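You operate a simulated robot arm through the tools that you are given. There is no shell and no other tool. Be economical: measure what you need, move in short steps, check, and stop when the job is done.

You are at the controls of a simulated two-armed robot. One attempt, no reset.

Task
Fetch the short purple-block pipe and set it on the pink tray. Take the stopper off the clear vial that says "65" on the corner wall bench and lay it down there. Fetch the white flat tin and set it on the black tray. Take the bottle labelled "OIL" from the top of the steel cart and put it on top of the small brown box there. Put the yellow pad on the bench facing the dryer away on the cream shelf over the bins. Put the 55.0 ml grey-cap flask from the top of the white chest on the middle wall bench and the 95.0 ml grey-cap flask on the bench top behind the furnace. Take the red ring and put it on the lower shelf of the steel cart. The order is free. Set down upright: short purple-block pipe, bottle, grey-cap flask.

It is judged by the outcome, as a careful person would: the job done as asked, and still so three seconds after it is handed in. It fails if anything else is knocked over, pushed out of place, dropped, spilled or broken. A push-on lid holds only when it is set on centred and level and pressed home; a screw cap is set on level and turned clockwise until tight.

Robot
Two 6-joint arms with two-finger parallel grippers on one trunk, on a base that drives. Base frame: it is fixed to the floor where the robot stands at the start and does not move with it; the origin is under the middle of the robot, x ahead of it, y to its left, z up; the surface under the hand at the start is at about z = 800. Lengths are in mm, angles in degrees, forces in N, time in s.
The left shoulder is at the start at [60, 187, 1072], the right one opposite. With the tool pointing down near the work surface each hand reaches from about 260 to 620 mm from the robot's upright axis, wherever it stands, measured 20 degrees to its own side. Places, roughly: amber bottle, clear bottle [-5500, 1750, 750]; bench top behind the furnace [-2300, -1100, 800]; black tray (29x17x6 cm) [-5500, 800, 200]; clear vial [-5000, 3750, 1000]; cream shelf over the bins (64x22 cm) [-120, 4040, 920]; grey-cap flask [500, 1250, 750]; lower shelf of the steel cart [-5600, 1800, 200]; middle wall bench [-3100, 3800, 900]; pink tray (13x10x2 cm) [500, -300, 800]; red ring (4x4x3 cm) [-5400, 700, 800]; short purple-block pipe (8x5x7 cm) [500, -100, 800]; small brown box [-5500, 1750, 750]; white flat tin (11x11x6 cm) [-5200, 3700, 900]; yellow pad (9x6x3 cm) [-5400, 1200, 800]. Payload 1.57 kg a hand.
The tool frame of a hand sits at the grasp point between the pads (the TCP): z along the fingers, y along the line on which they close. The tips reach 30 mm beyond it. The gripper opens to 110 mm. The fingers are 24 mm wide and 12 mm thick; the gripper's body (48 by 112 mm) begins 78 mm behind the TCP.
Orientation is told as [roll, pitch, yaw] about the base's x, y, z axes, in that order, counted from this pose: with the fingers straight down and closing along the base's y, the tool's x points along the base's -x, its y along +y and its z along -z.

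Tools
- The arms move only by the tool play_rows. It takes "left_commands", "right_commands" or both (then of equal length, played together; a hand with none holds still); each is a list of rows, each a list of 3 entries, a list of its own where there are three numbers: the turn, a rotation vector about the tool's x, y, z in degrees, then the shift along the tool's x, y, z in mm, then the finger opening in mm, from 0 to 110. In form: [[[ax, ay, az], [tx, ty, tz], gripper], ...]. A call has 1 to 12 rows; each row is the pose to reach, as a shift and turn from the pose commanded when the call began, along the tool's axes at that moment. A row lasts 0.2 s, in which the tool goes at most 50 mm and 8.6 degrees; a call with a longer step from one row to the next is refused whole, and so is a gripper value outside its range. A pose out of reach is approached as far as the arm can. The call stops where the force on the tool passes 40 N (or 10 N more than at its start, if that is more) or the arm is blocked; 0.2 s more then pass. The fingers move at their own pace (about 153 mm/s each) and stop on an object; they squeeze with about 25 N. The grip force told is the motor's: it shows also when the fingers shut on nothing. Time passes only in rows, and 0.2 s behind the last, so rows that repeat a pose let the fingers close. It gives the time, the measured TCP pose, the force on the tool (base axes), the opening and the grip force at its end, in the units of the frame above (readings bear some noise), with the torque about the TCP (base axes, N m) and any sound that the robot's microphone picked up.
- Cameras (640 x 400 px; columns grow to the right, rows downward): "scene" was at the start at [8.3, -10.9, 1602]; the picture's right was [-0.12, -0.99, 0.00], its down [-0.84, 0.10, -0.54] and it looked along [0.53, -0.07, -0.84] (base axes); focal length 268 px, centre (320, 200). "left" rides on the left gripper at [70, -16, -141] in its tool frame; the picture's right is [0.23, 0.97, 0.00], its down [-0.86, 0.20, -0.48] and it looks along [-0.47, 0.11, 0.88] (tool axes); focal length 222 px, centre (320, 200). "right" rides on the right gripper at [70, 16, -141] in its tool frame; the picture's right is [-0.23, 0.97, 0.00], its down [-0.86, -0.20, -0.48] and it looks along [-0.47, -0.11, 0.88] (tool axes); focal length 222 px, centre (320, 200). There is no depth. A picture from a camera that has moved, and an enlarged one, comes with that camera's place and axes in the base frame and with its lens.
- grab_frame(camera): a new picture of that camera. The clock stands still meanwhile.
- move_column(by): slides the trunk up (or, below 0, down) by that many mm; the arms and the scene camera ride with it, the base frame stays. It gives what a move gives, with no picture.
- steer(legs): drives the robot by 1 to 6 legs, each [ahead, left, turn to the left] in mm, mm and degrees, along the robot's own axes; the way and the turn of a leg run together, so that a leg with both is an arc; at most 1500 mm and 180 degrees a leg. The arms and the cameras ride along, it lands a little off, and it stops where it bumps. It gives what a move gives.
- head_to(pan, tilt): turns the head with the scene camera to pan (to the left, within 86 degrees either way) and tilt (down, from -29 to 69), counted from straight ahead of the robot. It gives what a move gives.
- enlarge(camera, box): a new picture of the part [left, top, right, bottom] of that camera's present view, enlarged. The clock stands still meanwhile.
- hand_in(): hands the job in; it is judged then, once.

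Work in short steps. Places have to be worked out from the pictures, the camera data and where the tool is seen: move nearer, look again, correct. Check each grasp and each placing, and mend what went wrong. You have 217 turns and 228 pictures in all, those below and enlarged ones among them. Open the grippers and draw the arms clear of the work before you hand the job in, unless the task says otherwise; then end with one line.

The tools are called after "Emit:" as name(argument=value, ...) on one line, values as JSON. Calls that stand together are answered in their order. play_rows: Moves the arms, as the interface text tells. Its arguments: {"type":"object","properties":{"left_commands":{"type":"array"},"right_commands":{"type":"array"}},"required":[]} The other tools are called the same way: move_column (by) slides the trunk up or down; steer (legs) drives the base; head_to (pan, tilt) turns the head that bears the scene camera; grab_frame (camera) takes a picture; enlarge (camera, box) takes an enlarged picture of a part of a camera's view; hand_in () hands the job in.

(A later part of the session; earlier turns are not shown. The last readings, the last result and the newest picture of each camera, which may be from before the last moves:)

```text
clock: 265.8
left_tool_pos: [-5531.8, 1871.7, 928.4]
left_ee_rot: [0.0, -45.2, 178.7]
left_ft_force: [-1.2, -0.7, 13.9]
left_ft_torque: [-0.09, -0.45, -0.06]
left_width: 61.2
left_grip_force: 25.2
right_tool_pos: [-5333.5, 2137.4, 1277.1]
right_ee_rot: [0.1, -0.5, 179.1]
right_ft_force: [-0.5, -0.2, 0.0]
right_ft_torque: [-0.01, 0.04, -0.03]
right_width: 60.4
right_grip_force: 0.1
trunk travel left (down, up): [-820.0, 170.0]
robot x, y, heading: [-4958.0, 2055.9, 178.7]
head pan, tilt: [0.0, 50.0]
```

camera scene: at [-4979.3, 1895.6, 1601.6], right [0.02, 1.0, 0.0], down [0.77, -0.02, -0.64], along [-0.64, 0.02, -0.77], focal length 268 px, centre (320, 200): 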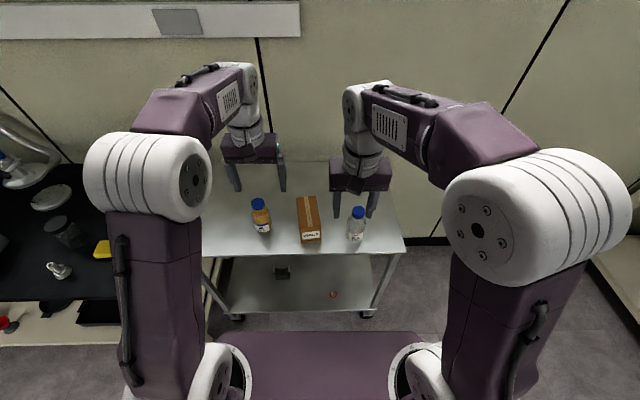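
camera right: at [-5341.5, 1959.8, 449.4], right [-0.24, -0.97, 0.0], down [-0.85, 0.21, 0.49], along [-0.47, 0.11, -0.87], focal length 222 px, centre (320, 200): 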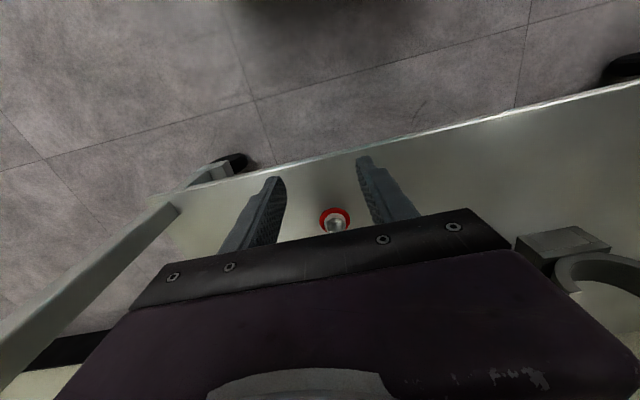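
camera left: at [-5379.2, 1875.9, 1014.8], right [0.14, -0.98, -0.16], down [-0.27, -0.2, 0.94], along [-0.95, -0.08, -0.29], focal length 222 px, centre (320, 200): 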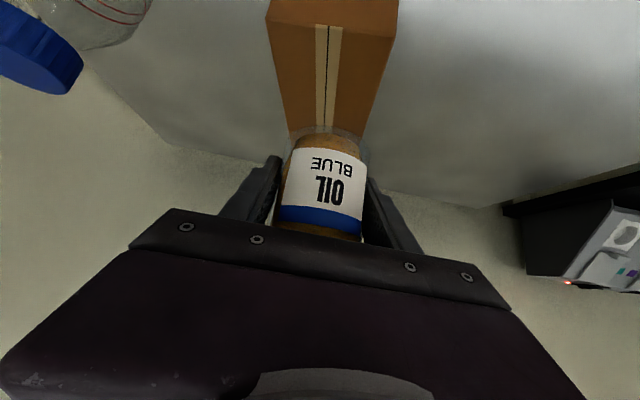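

Contact (17 N). Easing 1 mm, opening and drawing back along the fingers.

Emit:
play_rows(left_commands=[[[0, 0, 0], [-1, 0, -1], 40], [[0, 0, 0], [-1, 0, -1], 65], [[0, 0, 0], [-1, 0, -1], 85], [[0, 0, 0], [-1, 0, -1], 95], [[0, 0, 0], [-1, 0, -35], 95], [[0, 0, 0], [-1, 0, -75], 95], [[0, 0, 0], [-1, 0, -115], 95], [[0, 0, 0], [-10, 0, -145], 95]])

Emit:
grab_frame(camera="left")

Emit:
grab_frame(camera="scene")

```text
clock: 267.6
left_tool_pos: [-5437.5, 1870.9, 1035.9]
left_ee_rot: [0.0, -44.8, 178.6]
left_ft_force: [-0.4, 1.0, -0.2]
left_ft_torque: [0.0, 0.01, 0.02]
left_width: 95.0
left_grip_force: 0.2
right_tool_pos: [-5332.9, 2139.1, 1276.9]
right_ee_rot: [0.2, -0.4, 179.0]
right_ft_force: [0.9, -0.7, -0.3]
right_ft_torque: [0.01, 0.05, 0.04]
right_width: 60.3
right_grip_force: 0.1
trunk travel left (down, up): [-820.0, 170.0]
robot x, y, heading: [-4956.1, 2058.3, 178.5]
head pan, tilt: [0.0, 50.0]
```

```text
107 pictures are left
camera left: at [-5286.9, 1881.9, 1087.8], right [0.14, -0.98, -0.16], down [-0.27, -0.19, 0.94], along [-0.95, -0.09, -0.29], focal length 222 px, centre (320, 200)
```

left: 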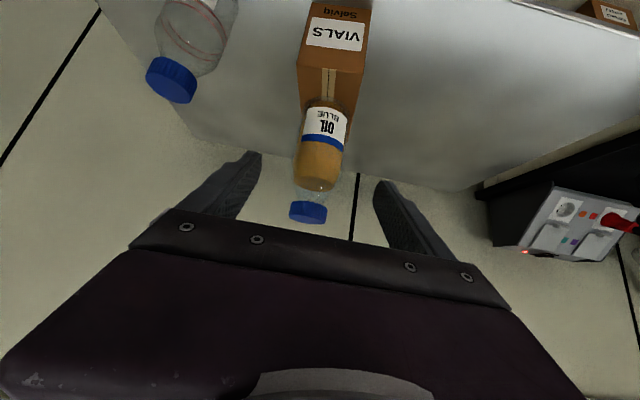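

```text
106 pictures are left
camera scene: at [-4973.9, 2054.1, 1731.5], right [0.02, 1.0, 0.0], down [0.77, -0.02, -0.64], along [-0.64, 0.02, -0.77], focal length 268 px, centre (320, 200)
```

scene: 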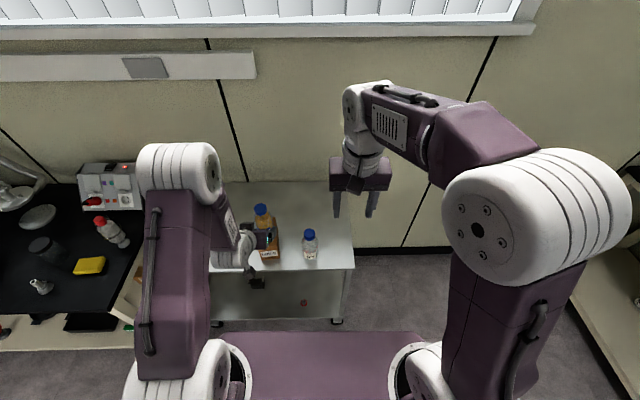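

The OIL bottle stands on the box. Now to the corner bench: back off, turn right, and drive to about (-5100,3060).

Emit:
steer(legs=[[-380, 0, 0], [0, 0, -88.6], [850, 0, 0], [0, 510, 0]])

Emit:
grab_frame(camera="scene")

```text
clock: 280.4
left_tool_pos: [-5320.3, 3348.9, 1035.7]
left_ee_rot: [0.1, -44.8, 92.0]
left_ft_force: [-0.9, 0.5, -0.2]
left_ft_torque: [0.01, 0.01, 0.0]
left_width: 95.0
left_grip_force: 0.1
right_tool_pos: [-5048.1, 3263.6, 1276.1]
right_ee_rot: [0.1, -0.4, 92.4]
right_ft_force: [-0.3, 0.6, 0.4]
right_ft_torque: [0.0, -0.01, 0.03]
right_width: 60.2
right_grip_force: 0.2
trunk travel left (down, up): [-820.0, 170.0]
robot x, y, heading: [-5107.6, 2880.9, 92.0]
head pan, tilt: [0.0, 50.0]
```

```text
105 pictures are left
camera scene: at [-5107.7, 2896.9, 1731.6], right [1.0, 0.03, 0.0], down [0.03, -0.77, -0.64], along [-0.02, 0.64, -0.77], focal length 268 px, centre (320, 200)
```

scene: 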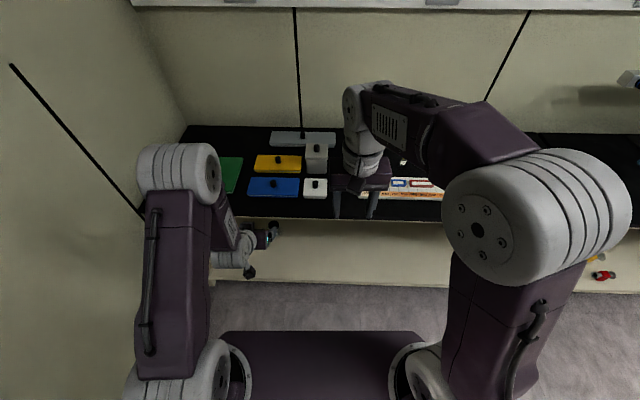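

Emit:
steer(legs=[[235, 0, -2]])

Emit:
play_rows(right_commands=[[[0, 0, 0], [-20, 0, 40], 60], [[0, 0, 0], [-45, 0, 80], 60], [[0, 0, 0], [-70, 0, 120], 60], [[0, 0, 0], [-95, 0, 160], 60], [[0, 0, 0], [-120, 0, 195], 60], [[0, 0, 0], [-140, 0, 225], 60]])

Emit:
grab_frame(camera="right")

```text
clock: 282.2
left_tool_pos: [-5310.4, 3587.4, 1035.9]
left_ee_rot: [0.0, -44.9, 90.0]
left_ft_force: [-0.5, -1.2, 0.2]
left_ft_torque: [0.02, 0.03, 0.0]
left_width: 94.8
left_grip_force: 0.0
right_tool_pos: [-5039.6, 3492.1, 1277.8]
right_ee_rot: [0.0, -0.5, 90.7]
right_ft_force: [0.3, 0.0, -0.9]
right_ft_torque: [0.02, 0.02, -0.02]
right_width: 60.0
right_grip_force: 0.1
trunk travel left (down, up): [-820.0, 170.0]
robot x, y, heading: [-5113.1, 3112.8, 90.2]
head pan, tilt: [0.0, 50.0]
```

```text
clock: 283.6
left_tool_pos: [-5310.3, 3592.4, 1035.6]
left_ee_rot: [0.0, -44.7, 90.1]
left_ft_force: [0.1, 0.2, 0.0]
left_ft_torque: [0.02, -0.01, -0.02]
left_width: 95.0
left_grip_force: 0.1
right_tool_pos: [-5040.9, 3636.1, 1052.9]
right_ee_rot: [0.1, -0.4, 90.6]
right_ft_force: [0.4, 0.3, -1.1]
right_ft_torque: [0.02, 0.0, -0.01]
right_width: 60.3
right_grip_force: 0.0
trunk travel left (down, up): [-820.0, 170.0]
robot x, y, heading: [-5113.1, 3114.7, 90.2]
head pan, tilt: [0.0, 50.0]
```

```text
104 pictures are left
camera right: at [-5056.4, 3564.9, 1193.6], right [-0.98, 0.22, 0.0], down [0.19, 0.85, 0.48], along [0.1, 0.47, -0.88], focal length 222 px, centre (320, 200)
```

right: 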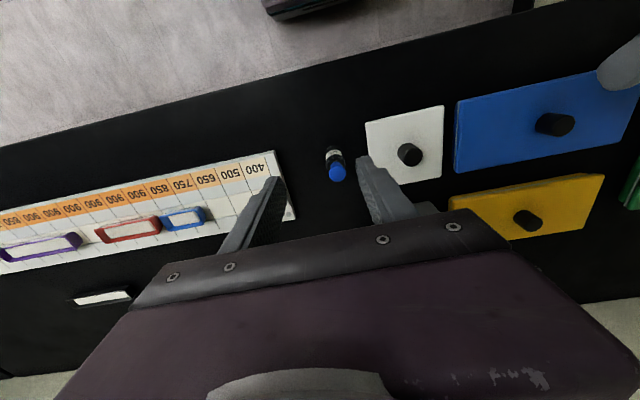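

Stopper seen at (-5056,3665). Moving over it and down to TCP z≈952, then closing.

Emit:
play_rows(right_commands=[[[0, 0, 0], [-15, 8, 25], 60], [[0, 0, 0], [-28.5, 15, 50], 60], [[0, 0, 0], [-28.5, 15, 80], 55], [[0, 0, 0], [-28.5, 15, 100], 50], [[0, 0, 0], [-28.5, 15, 100], 50]])

Emit:
enlarge(camera="right", box=[220, 90, 440, 230])

```text
clock: 284.8
left_tool_pos: [-5309.5, 3590.1, 1036.1]
left_ee_rot: [0.0, -44.7, 90.0]
left_ft_force: [-0.2, 0.5, -0.1]
left_ft_torque: [-0.02, -0.01, 0.0]
left_width: 95.2
left_grip_force: 0.0
right_tool_pos: [-5057.6, 3665.5, 952.9]
right_ee_rot: [0.1, -0.6, 90.6]
right_ft_force: [-0.2, 0.2, -0.5]
right_ft_torque: [-0.01, -0.02, 0.0]
right_width: 50.1
right_grip_force: 0.1
trunk travel left (down, up): [-820.0, 170.0]
robot x, y, heading: [-5112.1, 3116.9, 89.8]
head pan, tilt: [0.0, 50.0]
```

```text
2.86 times, centred on (330, 160) of right
camera zoom: at [-5072.5, 3594.2, 1094.8], right [-0.98, 0.22, 0.0], down [0.19, 0.85, 0.49], along [0.1, 0.47, -0.87], focal length 635 px, centre (291, 314)
```

zoom: 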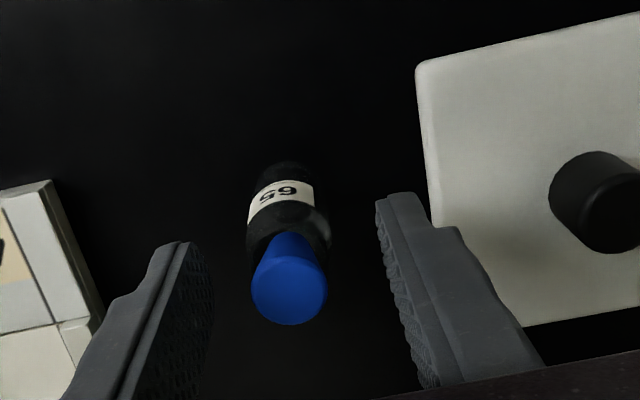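

Closing on the stopper, lifting the vial with it by 160 mm, and bringing it to mid-robot.

Emit:
play_rows(right_commands=[[[0, 0, 0], [0, 0, 0], 25], [[0, 0, 0], [0, 0, 0], 5], [[0, 0, 0], [0, 0, 0], 5], [[0, 0, 0], [0, 0, -20], 5], [[0, 0, 0], [0, 0, -50], 5], [[0, 0, 0], [0, 0, -80], 5], [[0, 0, 0], [5, 20, -110], 5], [[0, 0, 0], [20, 40, -135], 5], [[0, 0, 0], [35, 60, -160], 5], [[0, 0, 0], [35, 60, -160], 5]])

Emit:
grab_frame(camera="right")

Emit:
grab_frame(camera="left")

Emit:
grab_frame(camera="scene")

```text
clock: 287.0
left_tool_pos: [-5310.0, 3591.7, 1035.5]
left_ee_rot: [0.0, -44.8, 90.0]
left_ft_force: [-0.7, 0.9, 0.2]
left_ft_torque: [-0.04, 0.01, 0.02]
left_width: 94.6
left_grip_force: 0.1
right_tool_pos: [-5115.7, 3628.5, 1114.0]
right_ee_rot: [0.1, -0.4, 90.5]
right_ft_force: [-0.5, -0.4, -0.2]
right_ft_torque: [-0.03, -0.02, 0.01]
right_width: 12.0
right_grip_force: 24.9
trunk travel left (down, up): [-820.0, 170.0]
robot x, y, heading: [-5110.6, 3115.6, 90.1]
head pan, tilt: [0.0, 50.0]
heard: snap
```

```text
102 pictures are left
camera right: at [-5132.2, 3556.7, 1255.7], right [-0.98, 0.22, 0.0], down [0.19, 0.85, 0.48], along [0.1, 0.47, -0.87], focal length 222 px, centre (320, 200)
```

right: 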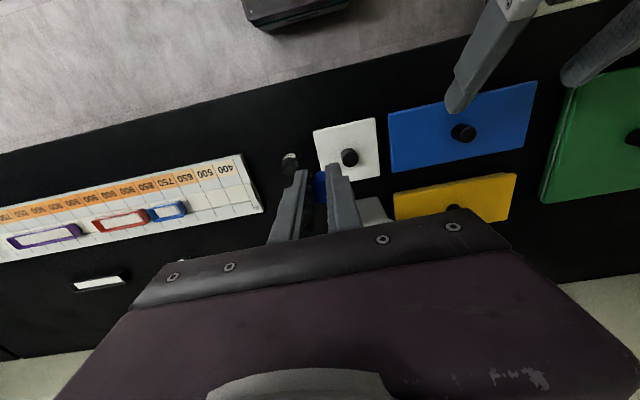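

```text
101 pictures are left
camera left: at [-5293.9, 3441.1, 1087.1], right [-0.97, -0.16, -0.16], down [-0.2, 0.27, 0.94], along [-0.11, 0.95, -0.29], focal length 222 px, centre (320, 200)
```

left: 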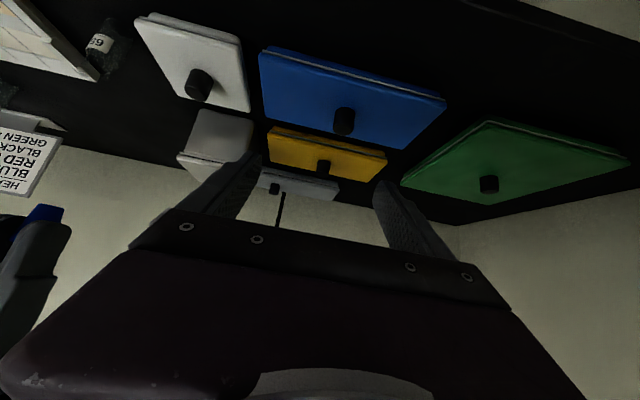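

```text
100 pictures are left
camera scene: at [-5112.8, 3131.1, 1731.6], right [1.0, 0.0, 0.0], down [0.0, -0.77, -0.64], along [0.0, 0.64, -0.77], focal length 268 px, centre (320, 200)
```

scene: 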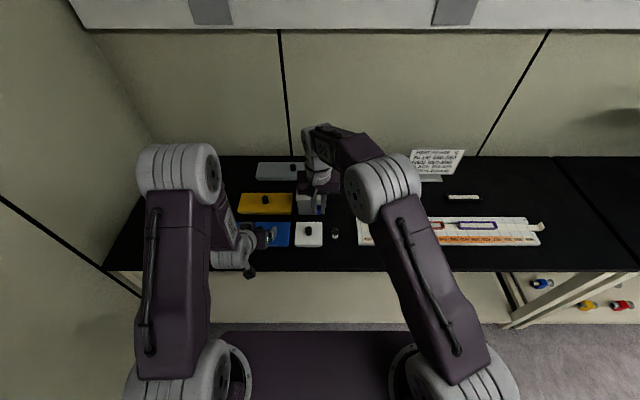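

A snap, and the grip narrowed to 12 mm: the stopper came off in the hand. Checking the vial still stands.

Emit:
enlarge(camera="scene", box=[290, 180, 370, 250])

Emit:
enlarge(camera="right", box=[250, 130, 400, 230])

```text
5.71 times, centred on (330, 215) of scene
camera zoom: at [-5112.8, 3131.1, 1731.6], right [1.0, 0.0, 0.0], down [0.0, -0.77, -0.64], along [0.0, 0.64, -0.77], focal length 1529 px, centre (263, 114)
```

zoom: 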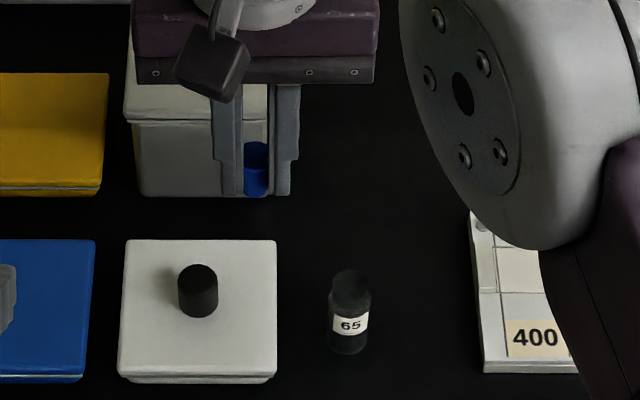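

```text
4.00 times, centred on (325, 180) of right
camera zoom: at [-5132.2, 3556.7, 1255.7], right [-0.98, 0.22, 0.0], down [0.19, 0.85, 0.48], along [0.1, 0.47, -0.87], focal length 888 px, centre (300, 280)
```

zoom: 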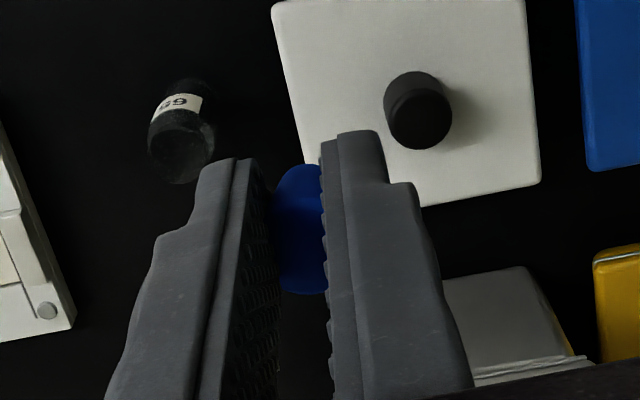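

The vial stands open and the stopper is held at the fingertips. I'll lay the stopper on free bench behind-right of the vial at ≈(-5040,3730).

Emit:
play_rows(right_commands=[[[0, 0, 0], [-10, -35, 0], 5], [[0, 0, 0], [-35, -65, 10], 5], [[0, 0, 0], [-65, -76, 35], 5], [[0, 0, 0], [-90, -76, 70], 5], [[0, 0, 0], [-101, -76, 110], 5], [[0, 0, 0], [-101, -76, 150], 5], [[0, 0, 0], [-101, -76, 185], 5], [[0, 0, 0], [-101, -76, 185], 5]])

Emit:
enlarge(camera="right", box=[220, 90, 440, 230])

Emit:
enlarge(camera="scene", box=[290, 150, 400, 250])

```text
clock: 288.8
left_tool_pos: [-5310.2, 3591.0, 1035.3]
left_ee_rot: [-0.1, -44.8, 90.0]
left_ft_force: [0.3, 0.3, 0.7]
left_ft_torque: [0.03, 0.01, -0.02]
left_width: 94.9
left_grip_force: 0.0
right_tool_pos: [-5036.5, 3696.1, 940.8]
right_ee_rot: [0.1, -0.5, 90.6]
right_ft_force: [0.2, 0.8, 0.2]
right_ft_torque: [-0.03, -0.02, 0.01]
right_width: 15.8
right_grip_force: 25.0
right hand out of reach, approached as far as the arm can: row 4, 5, 6, 7, 8
trunk travel left (down, up): [-820.0, 170.0]
robot x, y, heading: [-5107.5, 3115.9, 90.1]
head pan, tilt: [0.0, 50.0]
```

```text
2.86 times, centred on (330, 160) of right
camera zoom: at [-5051.0, 3624.7, 1082.2], right [-0.98, 0.22, 0.0], down [0.19, 0.85, 0.49], along [0.1, 0.47, -0.87], focal length 635 px, centre (291, 314)
```

zoom: 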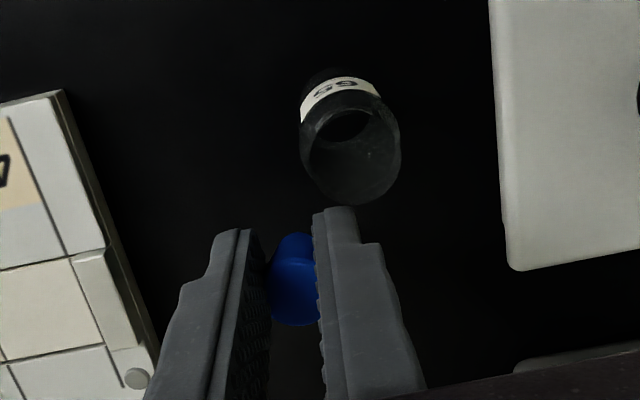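

```text
4.00 times, centred on (345, 200) of scene
camera zoom: at [-5113.2, 3129.6, 1731.6], right [1.0, 0.0, 0.0], down [0.0, -0.77, -0.64], along [0.0, 0.64, -0.77], focal length 1070 px, centre (220, 200)
```

zoom: 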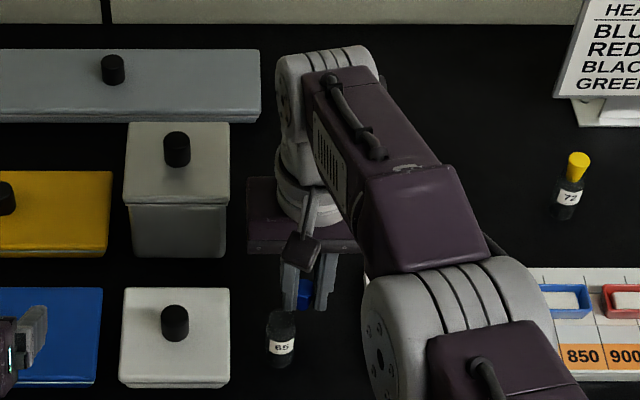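

Reach-limited near the vial. Driving ahead 55 mm carries the stopper clear behind the vial; then I'll lower it.

Emit:
steer(legs=[[55, 0, 0]])

Emit:
play_rows(right_commands=[[[0, 0, 0], [20, 0, 0], 5], [[0, 0, 0], [20, 0, 0], 5]])

Emit:
enlarge(camera="right", box=[220, 90, 440, 230])

```text
clock: 289.7
left_tool_pos: [-5310.7, 3641.7, 1038.6]
left_ee_rot: [0.0, -45.1, 90.2]
left_ft_force: [-0.4, -0.8, 0.3]
left_ft_torque: [0.06, 0.01, -0.01]
left_width: 95.0
left_grip_force: 0.0
right_tool_pos: [-5034.9, 3746.3, 943.2]
right_ee_rot: [0.1, -0.7, 90.5]
right_ft_force: [-0.3, -0.8, 0.6]
right_ft_torque: [0.05, 0.0, 0.04]
right_width: 15.3
right_grip_force: 24.5
trunk travel left (down, up): [-820.0, 170.0]
robot x, y, heading: [-5112.7, 3171.1, 90.1]
head pan, tilt: [0.0, 50.0]
```

```text
clock: 290.3
left_tool_pos: [-5311.0, 3643.6, 1035.0]
left_ee_rot: [0.1, -44.8, 90.0]
left_ft_force: [-0.5, 0.4, -0.8]
left_ft_torque: [0.0, -0.02, 0.01]
left_width: 95.0
left_grip_force: 0.0
right_tool_pos: [-5037.7, 3745.3, 939.6]
right_ee_rot: [0.0, -0.4, 90.6]
right_ft_force: [0.2, -0.5, -0.8]
right_ft_torque: [0.01, -0.01, 0.03]
right_width: 15.3
right_grip_force: 25.2
right hand out of reach, approached as far as the arm can: row 1, 2
trunk travel left (down, up): [-820.0, 170.0]
robot x, y, heading: [-5111.2, 3172.3, 89.9]
head pan, tilt: [0.0, 50.0]
```

```text
2.86 times, centred on (330, 160) of right
camera zoom: at [-5052.4, 3674.4, 1081.9], right [-0.98, 0.22, 0.0], down [0.19, 0.85, 0.48], along [0.1, 0.47, -0.87], focal length 635 px, centre (291, 314)
```

zoom: 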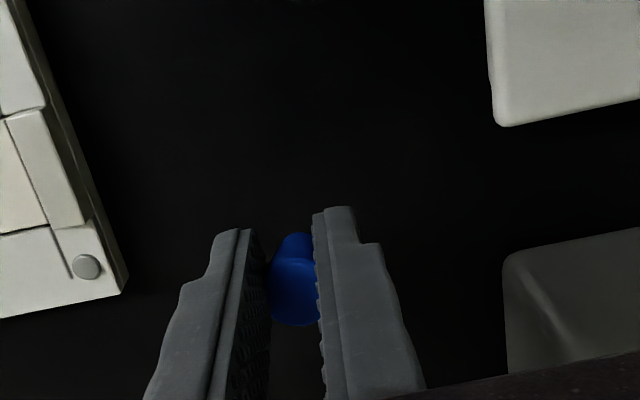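

Pulling back to y≈3717 and lowering toward the bench in steps.

Emit:
play_rows(right_commands=[[[0, 0, 0], [25, 0, 0], 5], [[0, 0, 0], [45, 0, 8], 5], [[0, 0, 0], [45, 0, 18], 5], [[0, 0, 0], [45, 0, 24], 5], [[0, 0, 0], [45, 0, 28], 5]])

Emit:
enlarge(camera="right", box=[220, 90, 440, 230])

```text
clock: 291.5
left_tool_pos: [-5310.6, 3644.3, 1035.7]
left_ee_rot: [0.0, -44.8, 90.1]
left_ft_force: [-0.6, 0.0, -0.2]
left_ft_torque: [0.01, 0.0, -0.01]
left_width: 94.9
left_grip_force: 0.1
right_tool_pos: [-5044.8, 3736.4, 903.7]
right_ee_rot: [0.1, -0.4, 90.6]
right_ft_force: [0.2, -0.1, -0.2]
right_ft_torque: [0.0, -0.04, -0.02]
right_width: 15.6
right_grip_force: 25.2
right hand out of reach, approached as far as the arm can: row 1, 2, 3, 4, 5
trunk travel left (down, up): [-820.0, 170.0]
robot x, y, heading: [-5111.1, 3168.6, 90.2]
head pan, tilt: [0.0, 50.0]
```

```text
2.86 times, centred on (330, 160) of right
camera zoom: at [-5060.2, 3665.3, 1045.3], right [-0.98, 0.22, 0.0], down [0.19, 0.85, 0.48], along [0.1, 0.47, -0.88], focal length 635 px, centre (291, 314)
```

zoom: 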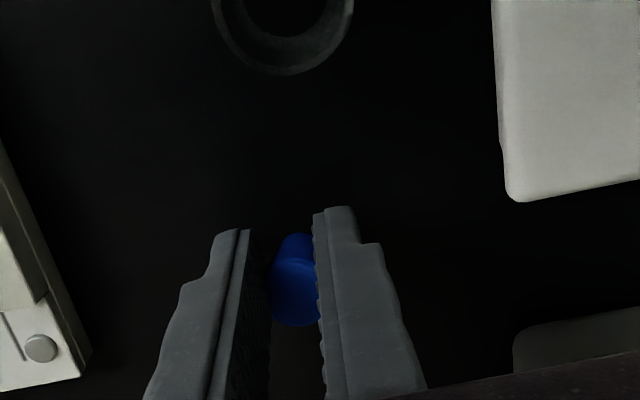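

Tips are about 5 mm above the bench. Lowering 4 mm more, opening, then rising.

Emit:
play_rows(right_commands=[[[0, 0, 0], [15, 0, 4], 5], [[0, 0, 0], [15, 0, 5], 5], [[0, 0, 0], [15, 0, 5], 22], [[0, 0, 0], [15, 0, 5], 40], [[0, 0, 0], [15, 0, 5], 50]])

Emit:
enlarge(camera="right", box=[220, 90, 440, 230])

```text
clock: 292.7
left_tool_pos: [-5310.7, 3644.3, 1035.5]
left_ee_rot: [-0.1, -44.8, 90.1]
left_ft_force: [-0.8, 0.5, 0.1]
left_ft_torque: [-0.03, 0.01, 0.0]
left_width: 95.4
left_grip_force: 0.1
right_tool_pos: [-5046.8, 3733.0, 894.8]
right_ee_rot: [0.1, -0.3, 90.6]
right_ft_force: [-0.1, -0.2, -1.0]
right_ft_torque: [-0.02, 0.02, 0.0]
right_width: 49.8
right_grip_force: 0.1
right hand out of reach, approached as far as the arm can: row 1, 2, 3, 4, 5
trunk travel left (down, up): [-820.0, 170.0]
robot x, y, heading: [-5112.3, 3169.4, 90.2]
head pan, tilt: [0.0, 50.0]
```

```text
2.86 times, centred on (330, 160) of right
camera zoom: at [-5062.7, 3662.9, 1037.2], right [-0.98, 0.22, 0.0], down [0.19, 0.85, 0.48], along [0.1, 0.47, -0.88], focal length 635 px, centre (291, 314)
```

zoom: 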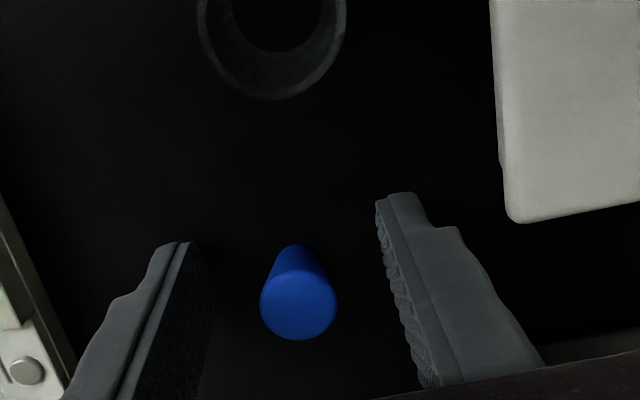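

The stopper stands on the bench between the open fingers. Raising straight up with the trunk to avoid any sideways drift.

Emit:
move_column(by=110)

Emit:
grab_frame(camera="right")

```text
clock: 294.1
left_tool_pos: [-5310.9, 3644.7, 1145.2]
left_ee_rot: [0.0, -44.9, 90.1]
left_ft_force: [0.5, -0.1, 0.3]
left_ft_torque: [0.01, 0.01, 0.02]
left_width: 95.1
left_grip_force: 0.2
right_tool_pos: [-5046.9, 3734.0, 1005.0]
right_ee_rot: [0.1, -0.3, 90.6]
right_ft_force: [0.0, -0.6, 0.0]
right_ft_torque: [-0.01, -0.01, 0.01]
right_width: 49.9
right_grip_force: 0.1
trunk travel left (down, up): [-930.0, 60.0]
robot x, y, heading: [-5111.1, 3174.8, 90.2]
head pan, tilt: [0.0, 50.0]
```

```text
92 pictures are left
camera right: at [-5062.5, 3662.7, 1147.4], right [-0.98, 0.22, 0.0], down [0.19, 0.85, 0.48], along [0.1, 0.47, -0.88], focal length 222 px, centre (320, 200)
```

right: 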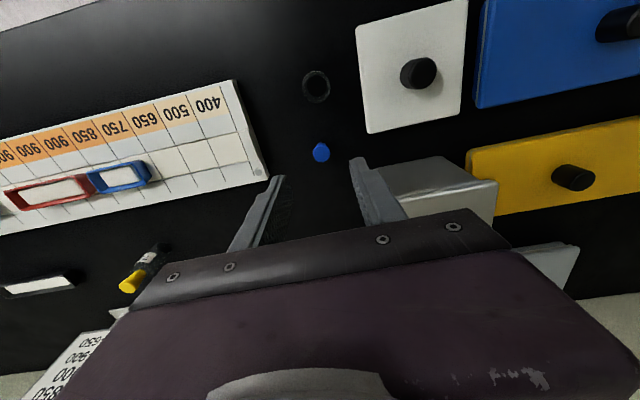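

Vial and stopper are both fine. Next the white tin: I'll back 60, strafe left 120, then yaw the right hand 90° so it can grip the tin front-to-back.

Emit:
steer(legs=[[-60, 0, 0], [0, 120, 0]])

Emit:
play_rows(right_commands=[[[0, 0, 8], [0, 0, -10], 70], [[0, 0, 16], [0, 0, -20], 80], [[0, 0, 24], [0, 0, -30], 90], [[0, 0, 32], [0, 0, -40], 100], [[0, 0, 40], [0, 0, -50], 110], [[0, 0, 48], [0, 0, -50], 110], [[0, 0, 56], [0, 0, -50], 110], [[0, 0, 64], [0, 0, -50], 110], [[0, 0, 72], [0, 0, -50], 110], [[0, 0, 80], [0, 0, -50], 110], [[0, 0, 88], [0, 0, -50], 110], [[0, 0, 90.6], [0, 0, -50], 110]])

Emit:
grab_frame(camera="right")

```text
clock: 295.9
left_tool_pos: [-5426.2, 3584.6, 1147.5]
left_ee_rot: [0.2, -44.9, 89.9]
left_ft_force: [-0.3, -0.5, 0.4]
left_ft_torque: [-0.01, 0.02, 0.02]
left_width: 95.0
left_grip_force: 0.1
right_tool_pos: [-5163.4, 3672.7, 1007.5]
right_ee_rot: [0.2, -0.4, 90.4]
right_ft_force: [0.3, 0.2, 0.2]
right_ft_torque: [0.04, 0.03, -0.01]
right_width: 50.1
right_grip_force: 0.1
trunk travel left (down, up): [-930.0, 60.0]
robot x, y, heading: [-5231.7, 3107.1, 90.1]
head pan, tilt: [0.0, 50.0]
```

```text
clock: 298.5
left_tool_pos: [-5428.9, 3586.1, 1146.2]
left_ee_rot: [0.1, -44.7, 89.8]
left_ft_force: [-0.5, -0.7, -0.2]
left_ft_torque: [-0.01, 0.01, 0.02]
left_width: 94.8
left_grip_force: 0.0
right_tool_pos: [-5167.7, 3685.3, 1053.9]
right_ee_rot: [0.1, -0.1, -0.3]
right_ft_force: [0.0, 0.2, -0.2]
right_ft_torque: [0.0, 0.01, 0.01]
right_width: 110.1
right_grip_force: 0.1
right hand out of reach, approached as far as the arm can: row 2, 3, 4, 5, 6, 7, 8, 9, 10, 11, 12
trunk travel left (down, up): [-930.0, 60.0]
robot x, y, heading: [-5237.0, 3110.1, 89.9]
head pan, tilt: [0.0, 50.0]
```

```text
91 pictures are left
camera right: at [-5237.8, 3700.4, 1195.8], right [0.23, 0.97, 0.0], down [0.85, -0.2, 0.48], along [0.47, -0.11, -0.88], focal length 222 px, centre (320, 200)
```

right: 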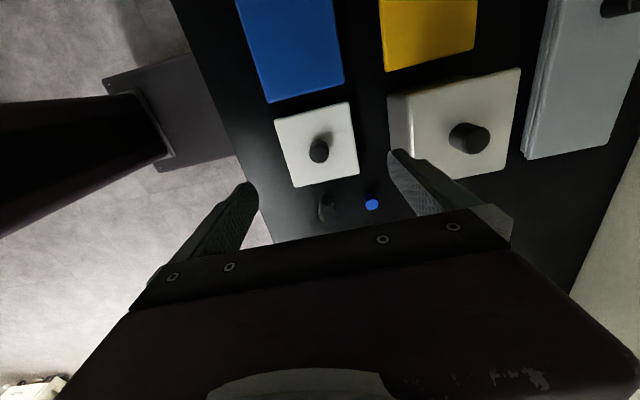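

The 90° turn works. Lowering the trunk 80 mm and looking closely at the tin for exact centring.

Emit:
move_column(by=-80)

Emit:
play_rows(right_commands=[[[0, 0, 0], [0, -20, 0], 110], [[0, 0, 0], [0, -20, 0], 110]])

Emit:
grab_frame(camera="right")

Emit:
enlarge(camera="right", box=[230, 80, 430, 220])

Emit:
enlarge(camera="scene", box=[300, 170, 400, 250])

```text
clock: 299.7
left_tool_pos: [-5428.5, 3585.9, 1065.8]
left_ee_rot: [-0.1, -44.7, 89.8]
left_ft_force: [0.4, -0.9, -0.5]
left_ft_torque: [0.01, -0.02, -0.01]
left_width: 95.0
left_grip_force: 0.1
right_tool_pos: [-5168.8, 3684.1, 973.6]
right_ee_rot: [0.3, 0.0, -0.2]
right_ft_force: [0.0, -0.4, 0.4]
right_ft_torque: [-0.01, 0.03, 0.02]
right_width: 110.2
right_grip_force: 0.2
trunk travel left (down, up): [-850.0, 140.0]
robot x, y, heading: [-5234.3, 3112.0, 89.8]
head pan, tilt: [0.0, 50.0]
```

```text
clock: 300.3
left_tool_pos: [-5429.0, 3585.9, 1064.6]
left_ee_rot: [0.0, -44.8, 89.9]
left_ft_force: [0.0, 0.2, 0.0]
left_ft_torque: [0.0, -0.03, 0.01]
left_width: 95.0
left_grip_force: 0.1
right_tool_pos: [-5170.0, 3680.0, 971.7]
right_ee_rot: [0.3, 0.1, -0.1]
right_ft_force: [-1.0, 0.5, -0.6]
right_ft_torque: [-0.01, 0.0, 0.02]
right_width: 110.2
right_grip_force: 0.1
right hand out of reach, approached as far as the arm can: row 1
trunk travel left (down, up): [-850.0, 140.0]
robot x, y, heading: [-5234.5, 3108.7, 89.9]
head pan, tilt: [0.0, 50.0]
```

```text
90 pictures are left
camera right: at [-5239.9, 3696.4, 1114.2], right [0.23, 0.97, 0.0], down [0.85, -0.2, 0.48], along [0.47, -0.11, -0.88], focal length 222 px, centre (320, 200)
```

right: 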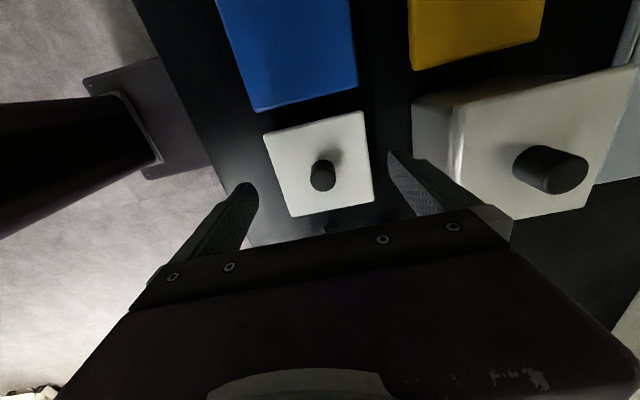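

```text
2.86 times, centred on (330, 150) of right
camera zoom: at [-5239.9, 3696.4, 1114.2], right [0.23, 0.97, 0.0], down [0.85, -0.2, 0.48], along [0.47, -0.11, -0.88], focal length 635 px, centre (291, 343)
```

zoom: 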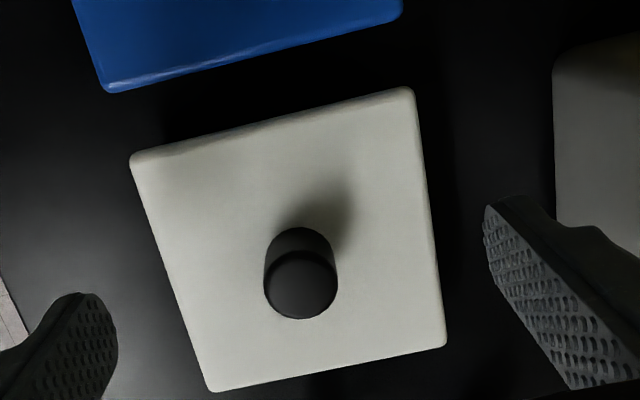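

```text
5.00 times, centred on (350, 210) of scene
camera zoom: at [-5232.8, 3125.0, 1761.6], right [1.0, 0.0, 0.0], down [0.0, -0.77, -0.64], along [0.0, 0.64, -0.77], focal length 1338 px, centre (170, 150)
```

zoom: 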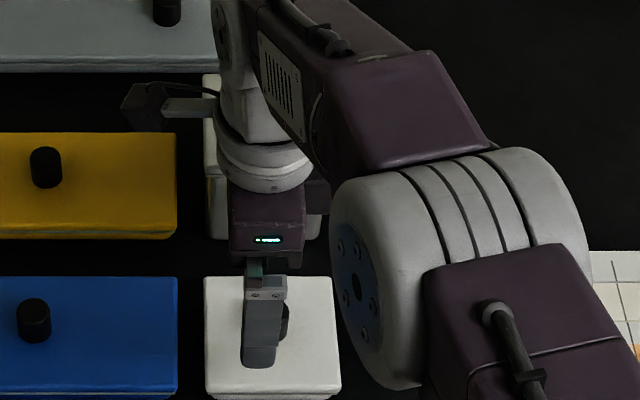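

Tin measured: x -5204..-5107, y 3631..3728 (≈97 mm square, square to the axes), centre (-5156,3680). Driving ahead 40 mm for reach and moving over the centre.

Emit:
steer(legs=[[45, 0, 0]])

Emit:
play_rows(right_commands=[[[0, 0, 0], [-7, -20, 0], 110], [[0, 0, 0], [-14, -45, 0], 110], [[0, 0, 0], [-14, -45, 15], 110], [[0, 0, 0], [-14, -45, 15], 110]])

Emit:
enlarge(camera="right", box=[200, 60, 460, 240])

```text
clock: 301.2
left_tool_pos: [-5430.0, 3624.8, 1069.1]
left_ee_rot: [-0.1, -45.1, 90.0]
left_ft_force: [0.3, -0.8, 0.2]
left_ft_torque: [0.04, 0.01, -0.01]
left_width: 95.0
left_grip_force: 0.1
right_tool_pos: [-5171.4, 3720.0, 975.7]
right_ee_rot: [0.6, 0.0, -0.1]
right_ft_force: [0.3, -1.0, -0.7]
right_ft_torque: [0.06, 0.01, -0.02]
right_width: 109.7
right_grip_force: 0.0
trunk travel left (down, up): [-850.0, 140.0]
robot x, y, heading: [-5232.3, 3153.3, 90.1]
head pan, tilt: [0.0, 50.0]
```

```text
clock: 302.2
left_tool_pos: [-5430.2, 3630.5, 1063.6]
left_ee_rot: [0.1, -44.7, 90.1]
left_ft_force: [0.2, 0.2, 0.0]
left_ft_torque: [-0.01, -0.04, -0.02]
left_width: 95.0
left_grip_force: 0.1
right_tool_pos: [-5156.2, 3682.7, 956.8]
right_ee_rot: [0.2, -0.1, -0.1]
right_ft_force: [0.1, -0.1, -0.9]
right_ft_torque: [-0.01, 0.02, -0.02]
right_width: 110.3
right_grip_force: 0.1
trunk travel left (down, up): [-850.0, 140.0]
robot x, y, heading: [-5231.0, 3152.5, 90.2]
head pan, tilt: [0.0, 50.0]
```

```text
2.22 times, centred on (330, 150) of right
camera zoom: at [-5226.4, 3697.5, 1098.0], right [0.23, 0.97, 0.0], down [0.85, -0.2, 0.48], along [0.47, -0.11, -0.88], focal length 494 px, centre (298, 311)
```

zoom: 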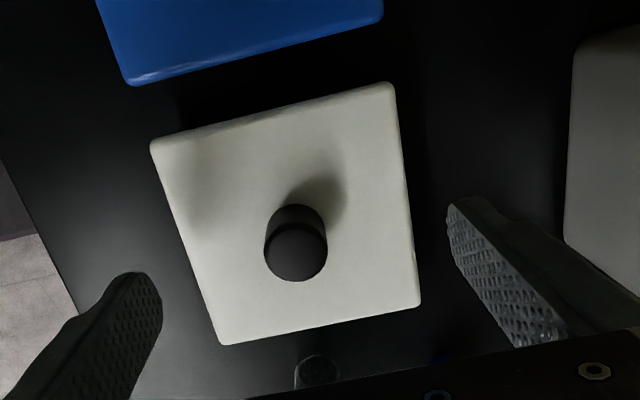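

Centre y≈3679.6; correcting 3 mm and lowering 28 mm to just above the lid to verify finger clearance.

Emit:
play_rows(right_commands=[[[0, 0, 0], [0, -3, 0], 110], [[0, 0, 0], [0, -3, 15], 110], [[0, 0, 0], [0, -3, 28], 110], [[0, 0, 0], [0, -3, 28], 110]])

Emit:
enlarge(camera="right", box=[200, 60, 460, 240])

```text
clock: 303.2
left_tool_pos: [-5430.0, 3631.4, 1064.7]
left_ee_rot: [0.0, -44.9, 89.9]
left_ft_force: [0.5, -0.3, -0.4]
left_ft_torque: [0.0, 0.0, -0.02]
left_width: 95.0
left_grip_force: 0.0
right_tool_pos: [-5156.8, 3677.5, 928.4]
right_ee_rot: [0.2, 0.0, -0.2]
right_ft_force: [-0.7, -0.2, -0.1]
right_ft_torque: [0.02, -0.01, 0.02]
right_width: 110.0
right_grip_force: 0.1
trunk travel left (down, up): [-850.0, 140.0]
robot x, y, heading: [-5235.5, 3157.3, 90.1]
head pan, tilt: [0.0, 50.0]
```

```text
2.22 times, centred on (330, 150) of right
camera zoom: at [-5226.4, 3693.3, 1069.9], right [0.23, 0.97, 0.0], down [0.85, -0.2, 0.48], along [0.47, -0.11, -0.88], focal length 494 px, centre (298, 311)
```

zoom: 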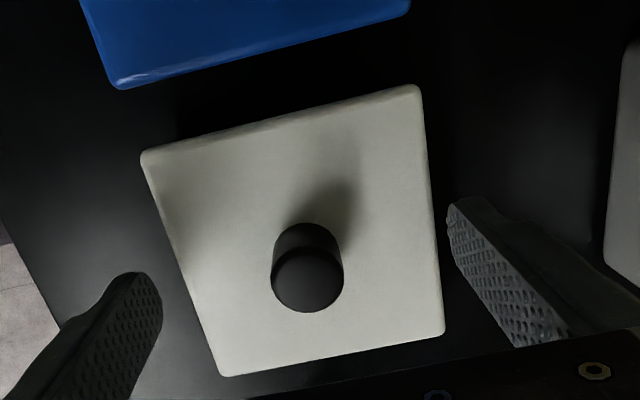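

Gaps of ≈11 and ≈6 mm: shifting +2.5 mm, lowering 26 mm and closing on the tin.

Emit:
play_rows(right_commands=[[[0, 0, 0], [0, 2.5, 0], 110], [[0, 0, 0], [0, 2.5, 12], 110], [[0, 0, 0], [0, 2.5, 22], 110], [[0, 0, 0], [0, 2.5, 27], 110], [[0, 0, 0], [0, 2.5, 27], 90], [[0, 0, 0], [0, 2.5, 27], 80], [[0, 0, 0], [0, 2.5, 27], 80]])

Emit:
enlarge(camera="right", box=[200, 60, 460, 240])

```text
clock: 304.8
left_tool_pos: [-5429.1, 3630.0, 1065.4]
left_ee_rot: [0.0, -44.8, 89.9]
left_ft_force: [0.0, 0.5, -0.1]
left_ft_torque: [0.03, 0.0, 0.02]
left_width: 95.0
left_grip_force: 0.0
right_tool_pos: [-5157.7, 3681.0, 901.3]
right_ee_rot: [0.2, -0.1, -0.2]
right_ft_force: [-0.2, 0.2, 2.4]
right_ft_torque: [-0.29, 0.02, 0.0]
right_width: 101.9
right_grip_force: 25.0
trunk travel left (down, up): [-850.0, 140.0]
robot x, y, heading: [-5232.3, 3158.3, 90.1]
head pan, tilt: [0.0, 50.0]
```

```text
2.22 times, centred on (330, 150) of right
camera zoom: at [-5227.1, 3696.2, 1043.8], right [0.23, 0.97, 0.0], down [0.85, -0.2, 0.48], along [0.47, -0.11, -0.88], focal length 494 px, centre (298, 311)
```

zoom: 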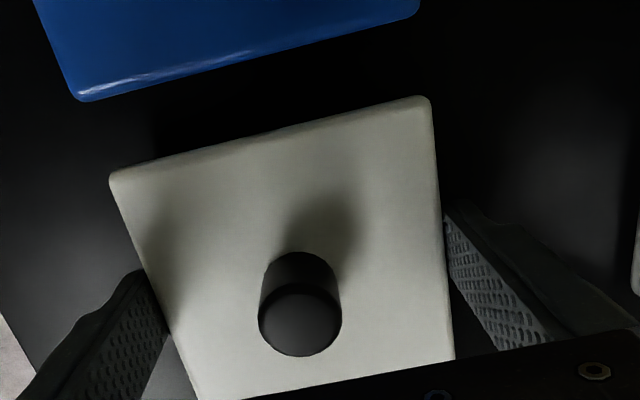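

Gripped at 101.9 mm. Lifting 100 mm with the trunk and checking that lid and body come together.

Emit:
move_column(by=110)

Emit:
grab_frame(camera="right")

Emit:
enlarge(camera="scene", box=[290, 160, 410, 260])

```text
clock: 306.2
left_tool_pos: [-5430.4, 3631.0, 1175.0]
left_ee_rot: [0.0, -44.8, 90.0]
left_ft_force: [0.4, -0.4, 0.3]
left_ft_torque: [0.0, -0.01, -0.01]
left_width: 95.2
left_grip_force: 0.0
right_tool_pos: [-5157.3, 3681.1, 1010.6]
right_ee_rot: [0.3, 0.0, -0.1]
right_ft_force: [-0.1, 0.9, -2.5]
right_ft_torque: [0.04, 0.04, -0.03]
right_width: 101.5
right_grip_force: 24.6
trunk travel left (down, up): [-960.0, 30.0]
robot x, y, heading: [-5231.6, 3158.5, 90.0]
head pan, tilt: [0.0, 50.0]
```

```text
84 pictures are left
camera right: at [-5227.0, 3696.6, 1153.3], right [0.23, 0.97, 0.0], down [0.85, -0.2, 0.48], along [0.47, -0.11, -0.88], focal length 222 px, centre (320, 200)
```

right: 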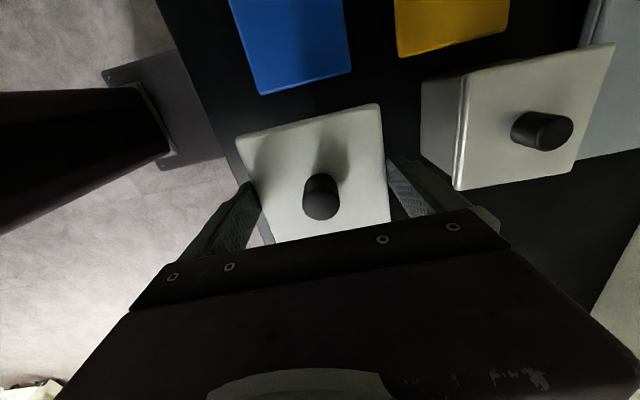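

```text
4.00 times, centred on (350, 210) of scene
camera zoom: at [-5232.9, 3170.9, 1871.5], right [1.0, 0.0, 0.0], down [0.0, -0.77, -0.64], along [0.0, 0.64, -0.77], focal length 1070 px, centre (200, 160)
```

zoom: 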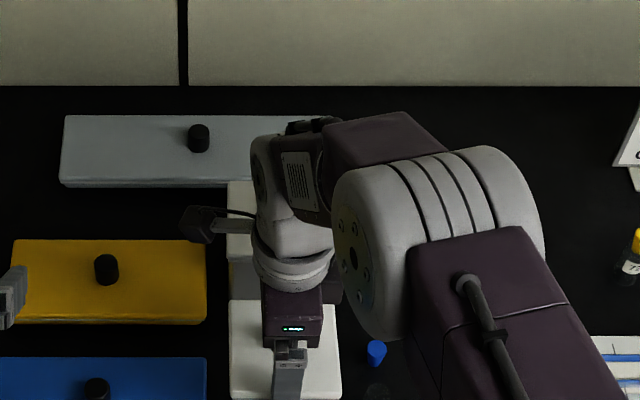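

The tin is lifted whole (≈2.5 N). Backing out, moving east, turning to face west and strafing down to the black tray's bench.

Emit:
steer(legs=[[-350, 0, 0], [0, -620, 0], [0, 0, 90], [0, 1030, 0], [0, 1030, 0]])

Emit:
grab_frame(camera="scene")

Emit:
grab_frame(camera="right")

```text
clock: 325.3
left_tool_pos: [-5046.4, 543.9, 1175.0]
left_ee_rot: [0.2, -44.7, -178.5]
left_ft_force: [-0.2, 0.0, 0.2]
left_ft_torque: [0.0, -0.02, 0.0]
left_width: 94.7
left_grip_force: 0.1
right_tool_pos: [-5102.6, 814.7, 1011.8]
right_ee_rot: [0.3, 0.1, 91.5]
right_ft_force: [-0.7, 0.6, -1.9]
right_ft_torque: [-0.07, 0.02, 0.0]
right_width: 101.7
right_grip_force: 24.6
trunk travel left (down, up): [-960.0, 30.0]
robot x, y, heading: [-4573.0, 753.8, -178.3]
head pan, tilt: [0.0, 50.0]
```

```text
82 pictures are left
camera scene: at [-4594.4, 751.5, 1871.6], right [-0.03, 1.0, 0.0], down [0.77, 0.02, -0.64], along [-0.64, -0.02, -0.77], focal length 268 px, centre (320, 200)
```

scene: 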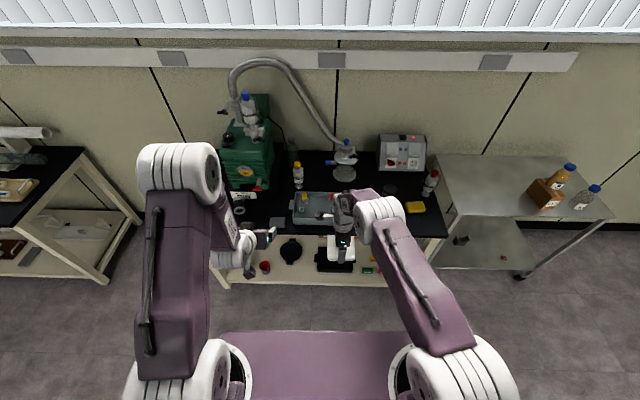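

```text
81 pictures are left
camera right: at [-5117.5, 743.8, 1153.3], right [-0.98, 0.2, 0.0], down [0.18, 0.86, 0.48], along [0.09, 0.47, -0.88], focal length 222 px, centre (320, 200)
```

right: 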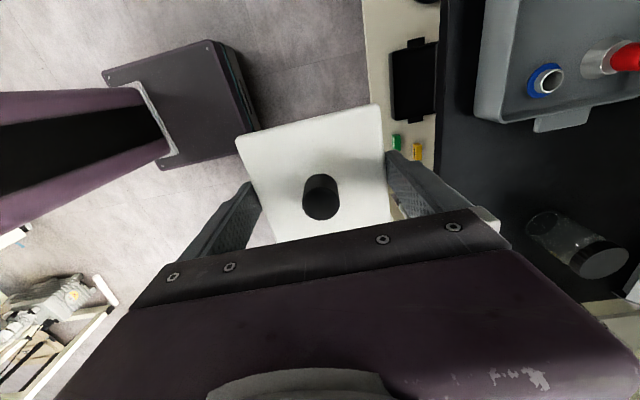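

The bench front is at x≈-5257 and the tray's front edge ≈-5368. I'll draw the left hand back, lower the trunk in two moves, and look at the tray from low down.

Emit:
play_rows(left_commands=[[[0, 0, 0], [24, 0, -24], 95], [[0, 0, 0], [48, 0, -48], 95], [[0, 0, 0], [72, 0, -72], 95]])

Emit:
move_column(by=-350)

Emit:
move_column(by=-330)

Emit:
head_to(pan=0, tilt=35)

Emit:
grab_frame(camera="scene")

Emit:
grab_frame(camera="right")

```text
clock: 326.1
left_tool_pos: [-5009.8, 543.0, 1186.7]
left_ee_rot: [0.0, -44.4, -178.5]
left_ft_force: [0.6, 1.1, -1.3]
left_ft_torque: [0.0, 0.03, 0.02]
left_width: 95.1
left_grip_force: 0.1
left hand out of reach, approached as far as the arm can: row 1, 2, 3
right_tool_pos: [-5103.9, 812.6, 1011.0]
right_ee_rot: [0.0, 0.0, 91.4]
right_ft_force: [0.1, 1.2, -2.2]
right_ft_torque: [-0.02, 0.01, 0.05]
right_width: 101.4
right_grip_force: 25.0
trunk travel left (down, up): [-960.0, 30.0]
robot x, y, heading: [-4574.9, 749.0, -178.3]
head pan, tilt: [0.0, 50.0]
```

```text
clock: 329.5
left_tool_pos: [-5008.3, 540.6, 836.9]
left_ee_rot: [0.0, -44.5, -178.4]
left_ft_force: [-0.9, 0.0, -0.9]
left_ft_torque: [0.01, 0.02, 0.03]
left_width: 95.1
left_grip_force: 0.1
right_tool_pos: [-5103.4, 814.3, 662.3]
right_ee_rot: [0.2, 0.0, 91.4]
right_ft_force: [-1.0, -0.4, -1.9]
right_ft_torque: [-0.01, 0.03, -0.02]
right_width: 101.7
right_grip_force: 25.4
trunk travel left (down, up): [-610.0, 380.0]
robot x, y, heading: [-4580.5, 752.7, -178.4]
head pan, tilt: [0.0, 50.0]
```

```text
clock: 332.7
left_tool_pos: [-5009.1, 541.2, 507.9]
left_ee_rot: [-0.1, -44.4, -178.4]
left_ft_force: [-0.9, 0.2, 0.9]
left_ft_torque: [-0.01, -0.02, 0.01]
left_width: 94.8
left_grip_force: 0.0
right_tool_pos: [-5104.7, 812.8, 332.2]
right_ee_rot: [0.2, 0.0, 91.5]
right_ft_force: [0.6, -0.8, -2.2]
right_ft_torque: [-0.04, 0.0, -0.03]
right_width: 101.6
right_grip_force: 25.2
trunk travel left (down, up): [-280.0, 710.0]
robot x, y, heading: [-4579.4, 751.8, -178.4]
head pan, tilt: [0.0, 50.0]
```

```text
clock: 333.5
left_tool_pos: [-5008.9, 541.8, 507.8]
left_ee_rot: [0.0, -44.4, -178.4]
left_ft_force: [0.0, -0.6, 0.4]
left_ft_torque: [0.0, 0.0, 0.0]
left_width: 95.2
left_grip_force: 0.1
right_tool_pos: [-5103.5, 813.6, 330.5]
right_ee_rot: [0.3, 0.1, 91.5]
right_ft_force: [-0.6, 0.3, -2.6]
right_ft_torque: [-0.02, -0.02, 0.03]
right_width: 101.5
right_grip_force: 25.2
trunk travel left (down, up): [-280.0, 710.0]
robot x, y, heading: [-4579.0, 748.8, -178.5]
head pan, tilt: [0.0, 35.0]
```

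```text
80 pictures are left
camera scene: at [-4605.1, 749.7, 1213.2], right [-0.03, 1.0, 0.0], down [0.57, 0.02, -0.82], along [-0.82, -0.02, -0.57], focal length 268 px, centre (320, 200)
```

scene: 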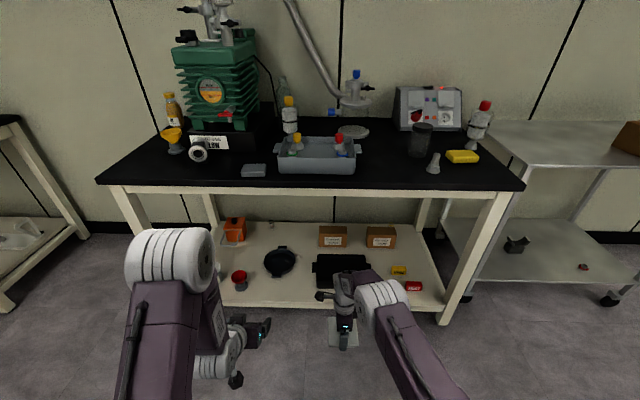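

```text
79 pictures are left
camera right: at [-5117.2, 743.0, 473.3], right [-0.98, 0.2, 0.0], down [0.18, 0.86, 0.48], along [0.09, 0.47, -0.88], focal length 222 px, centre (320, 200)
```

right: 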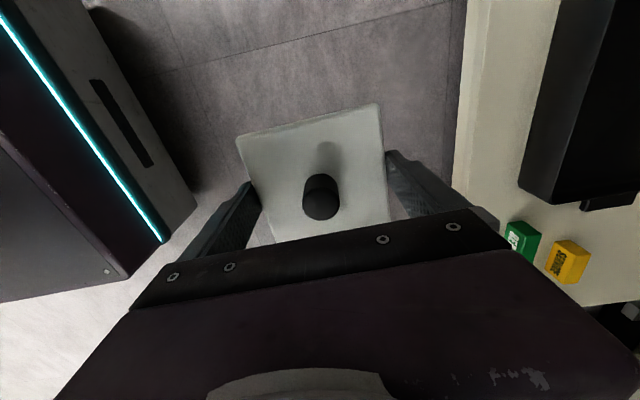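

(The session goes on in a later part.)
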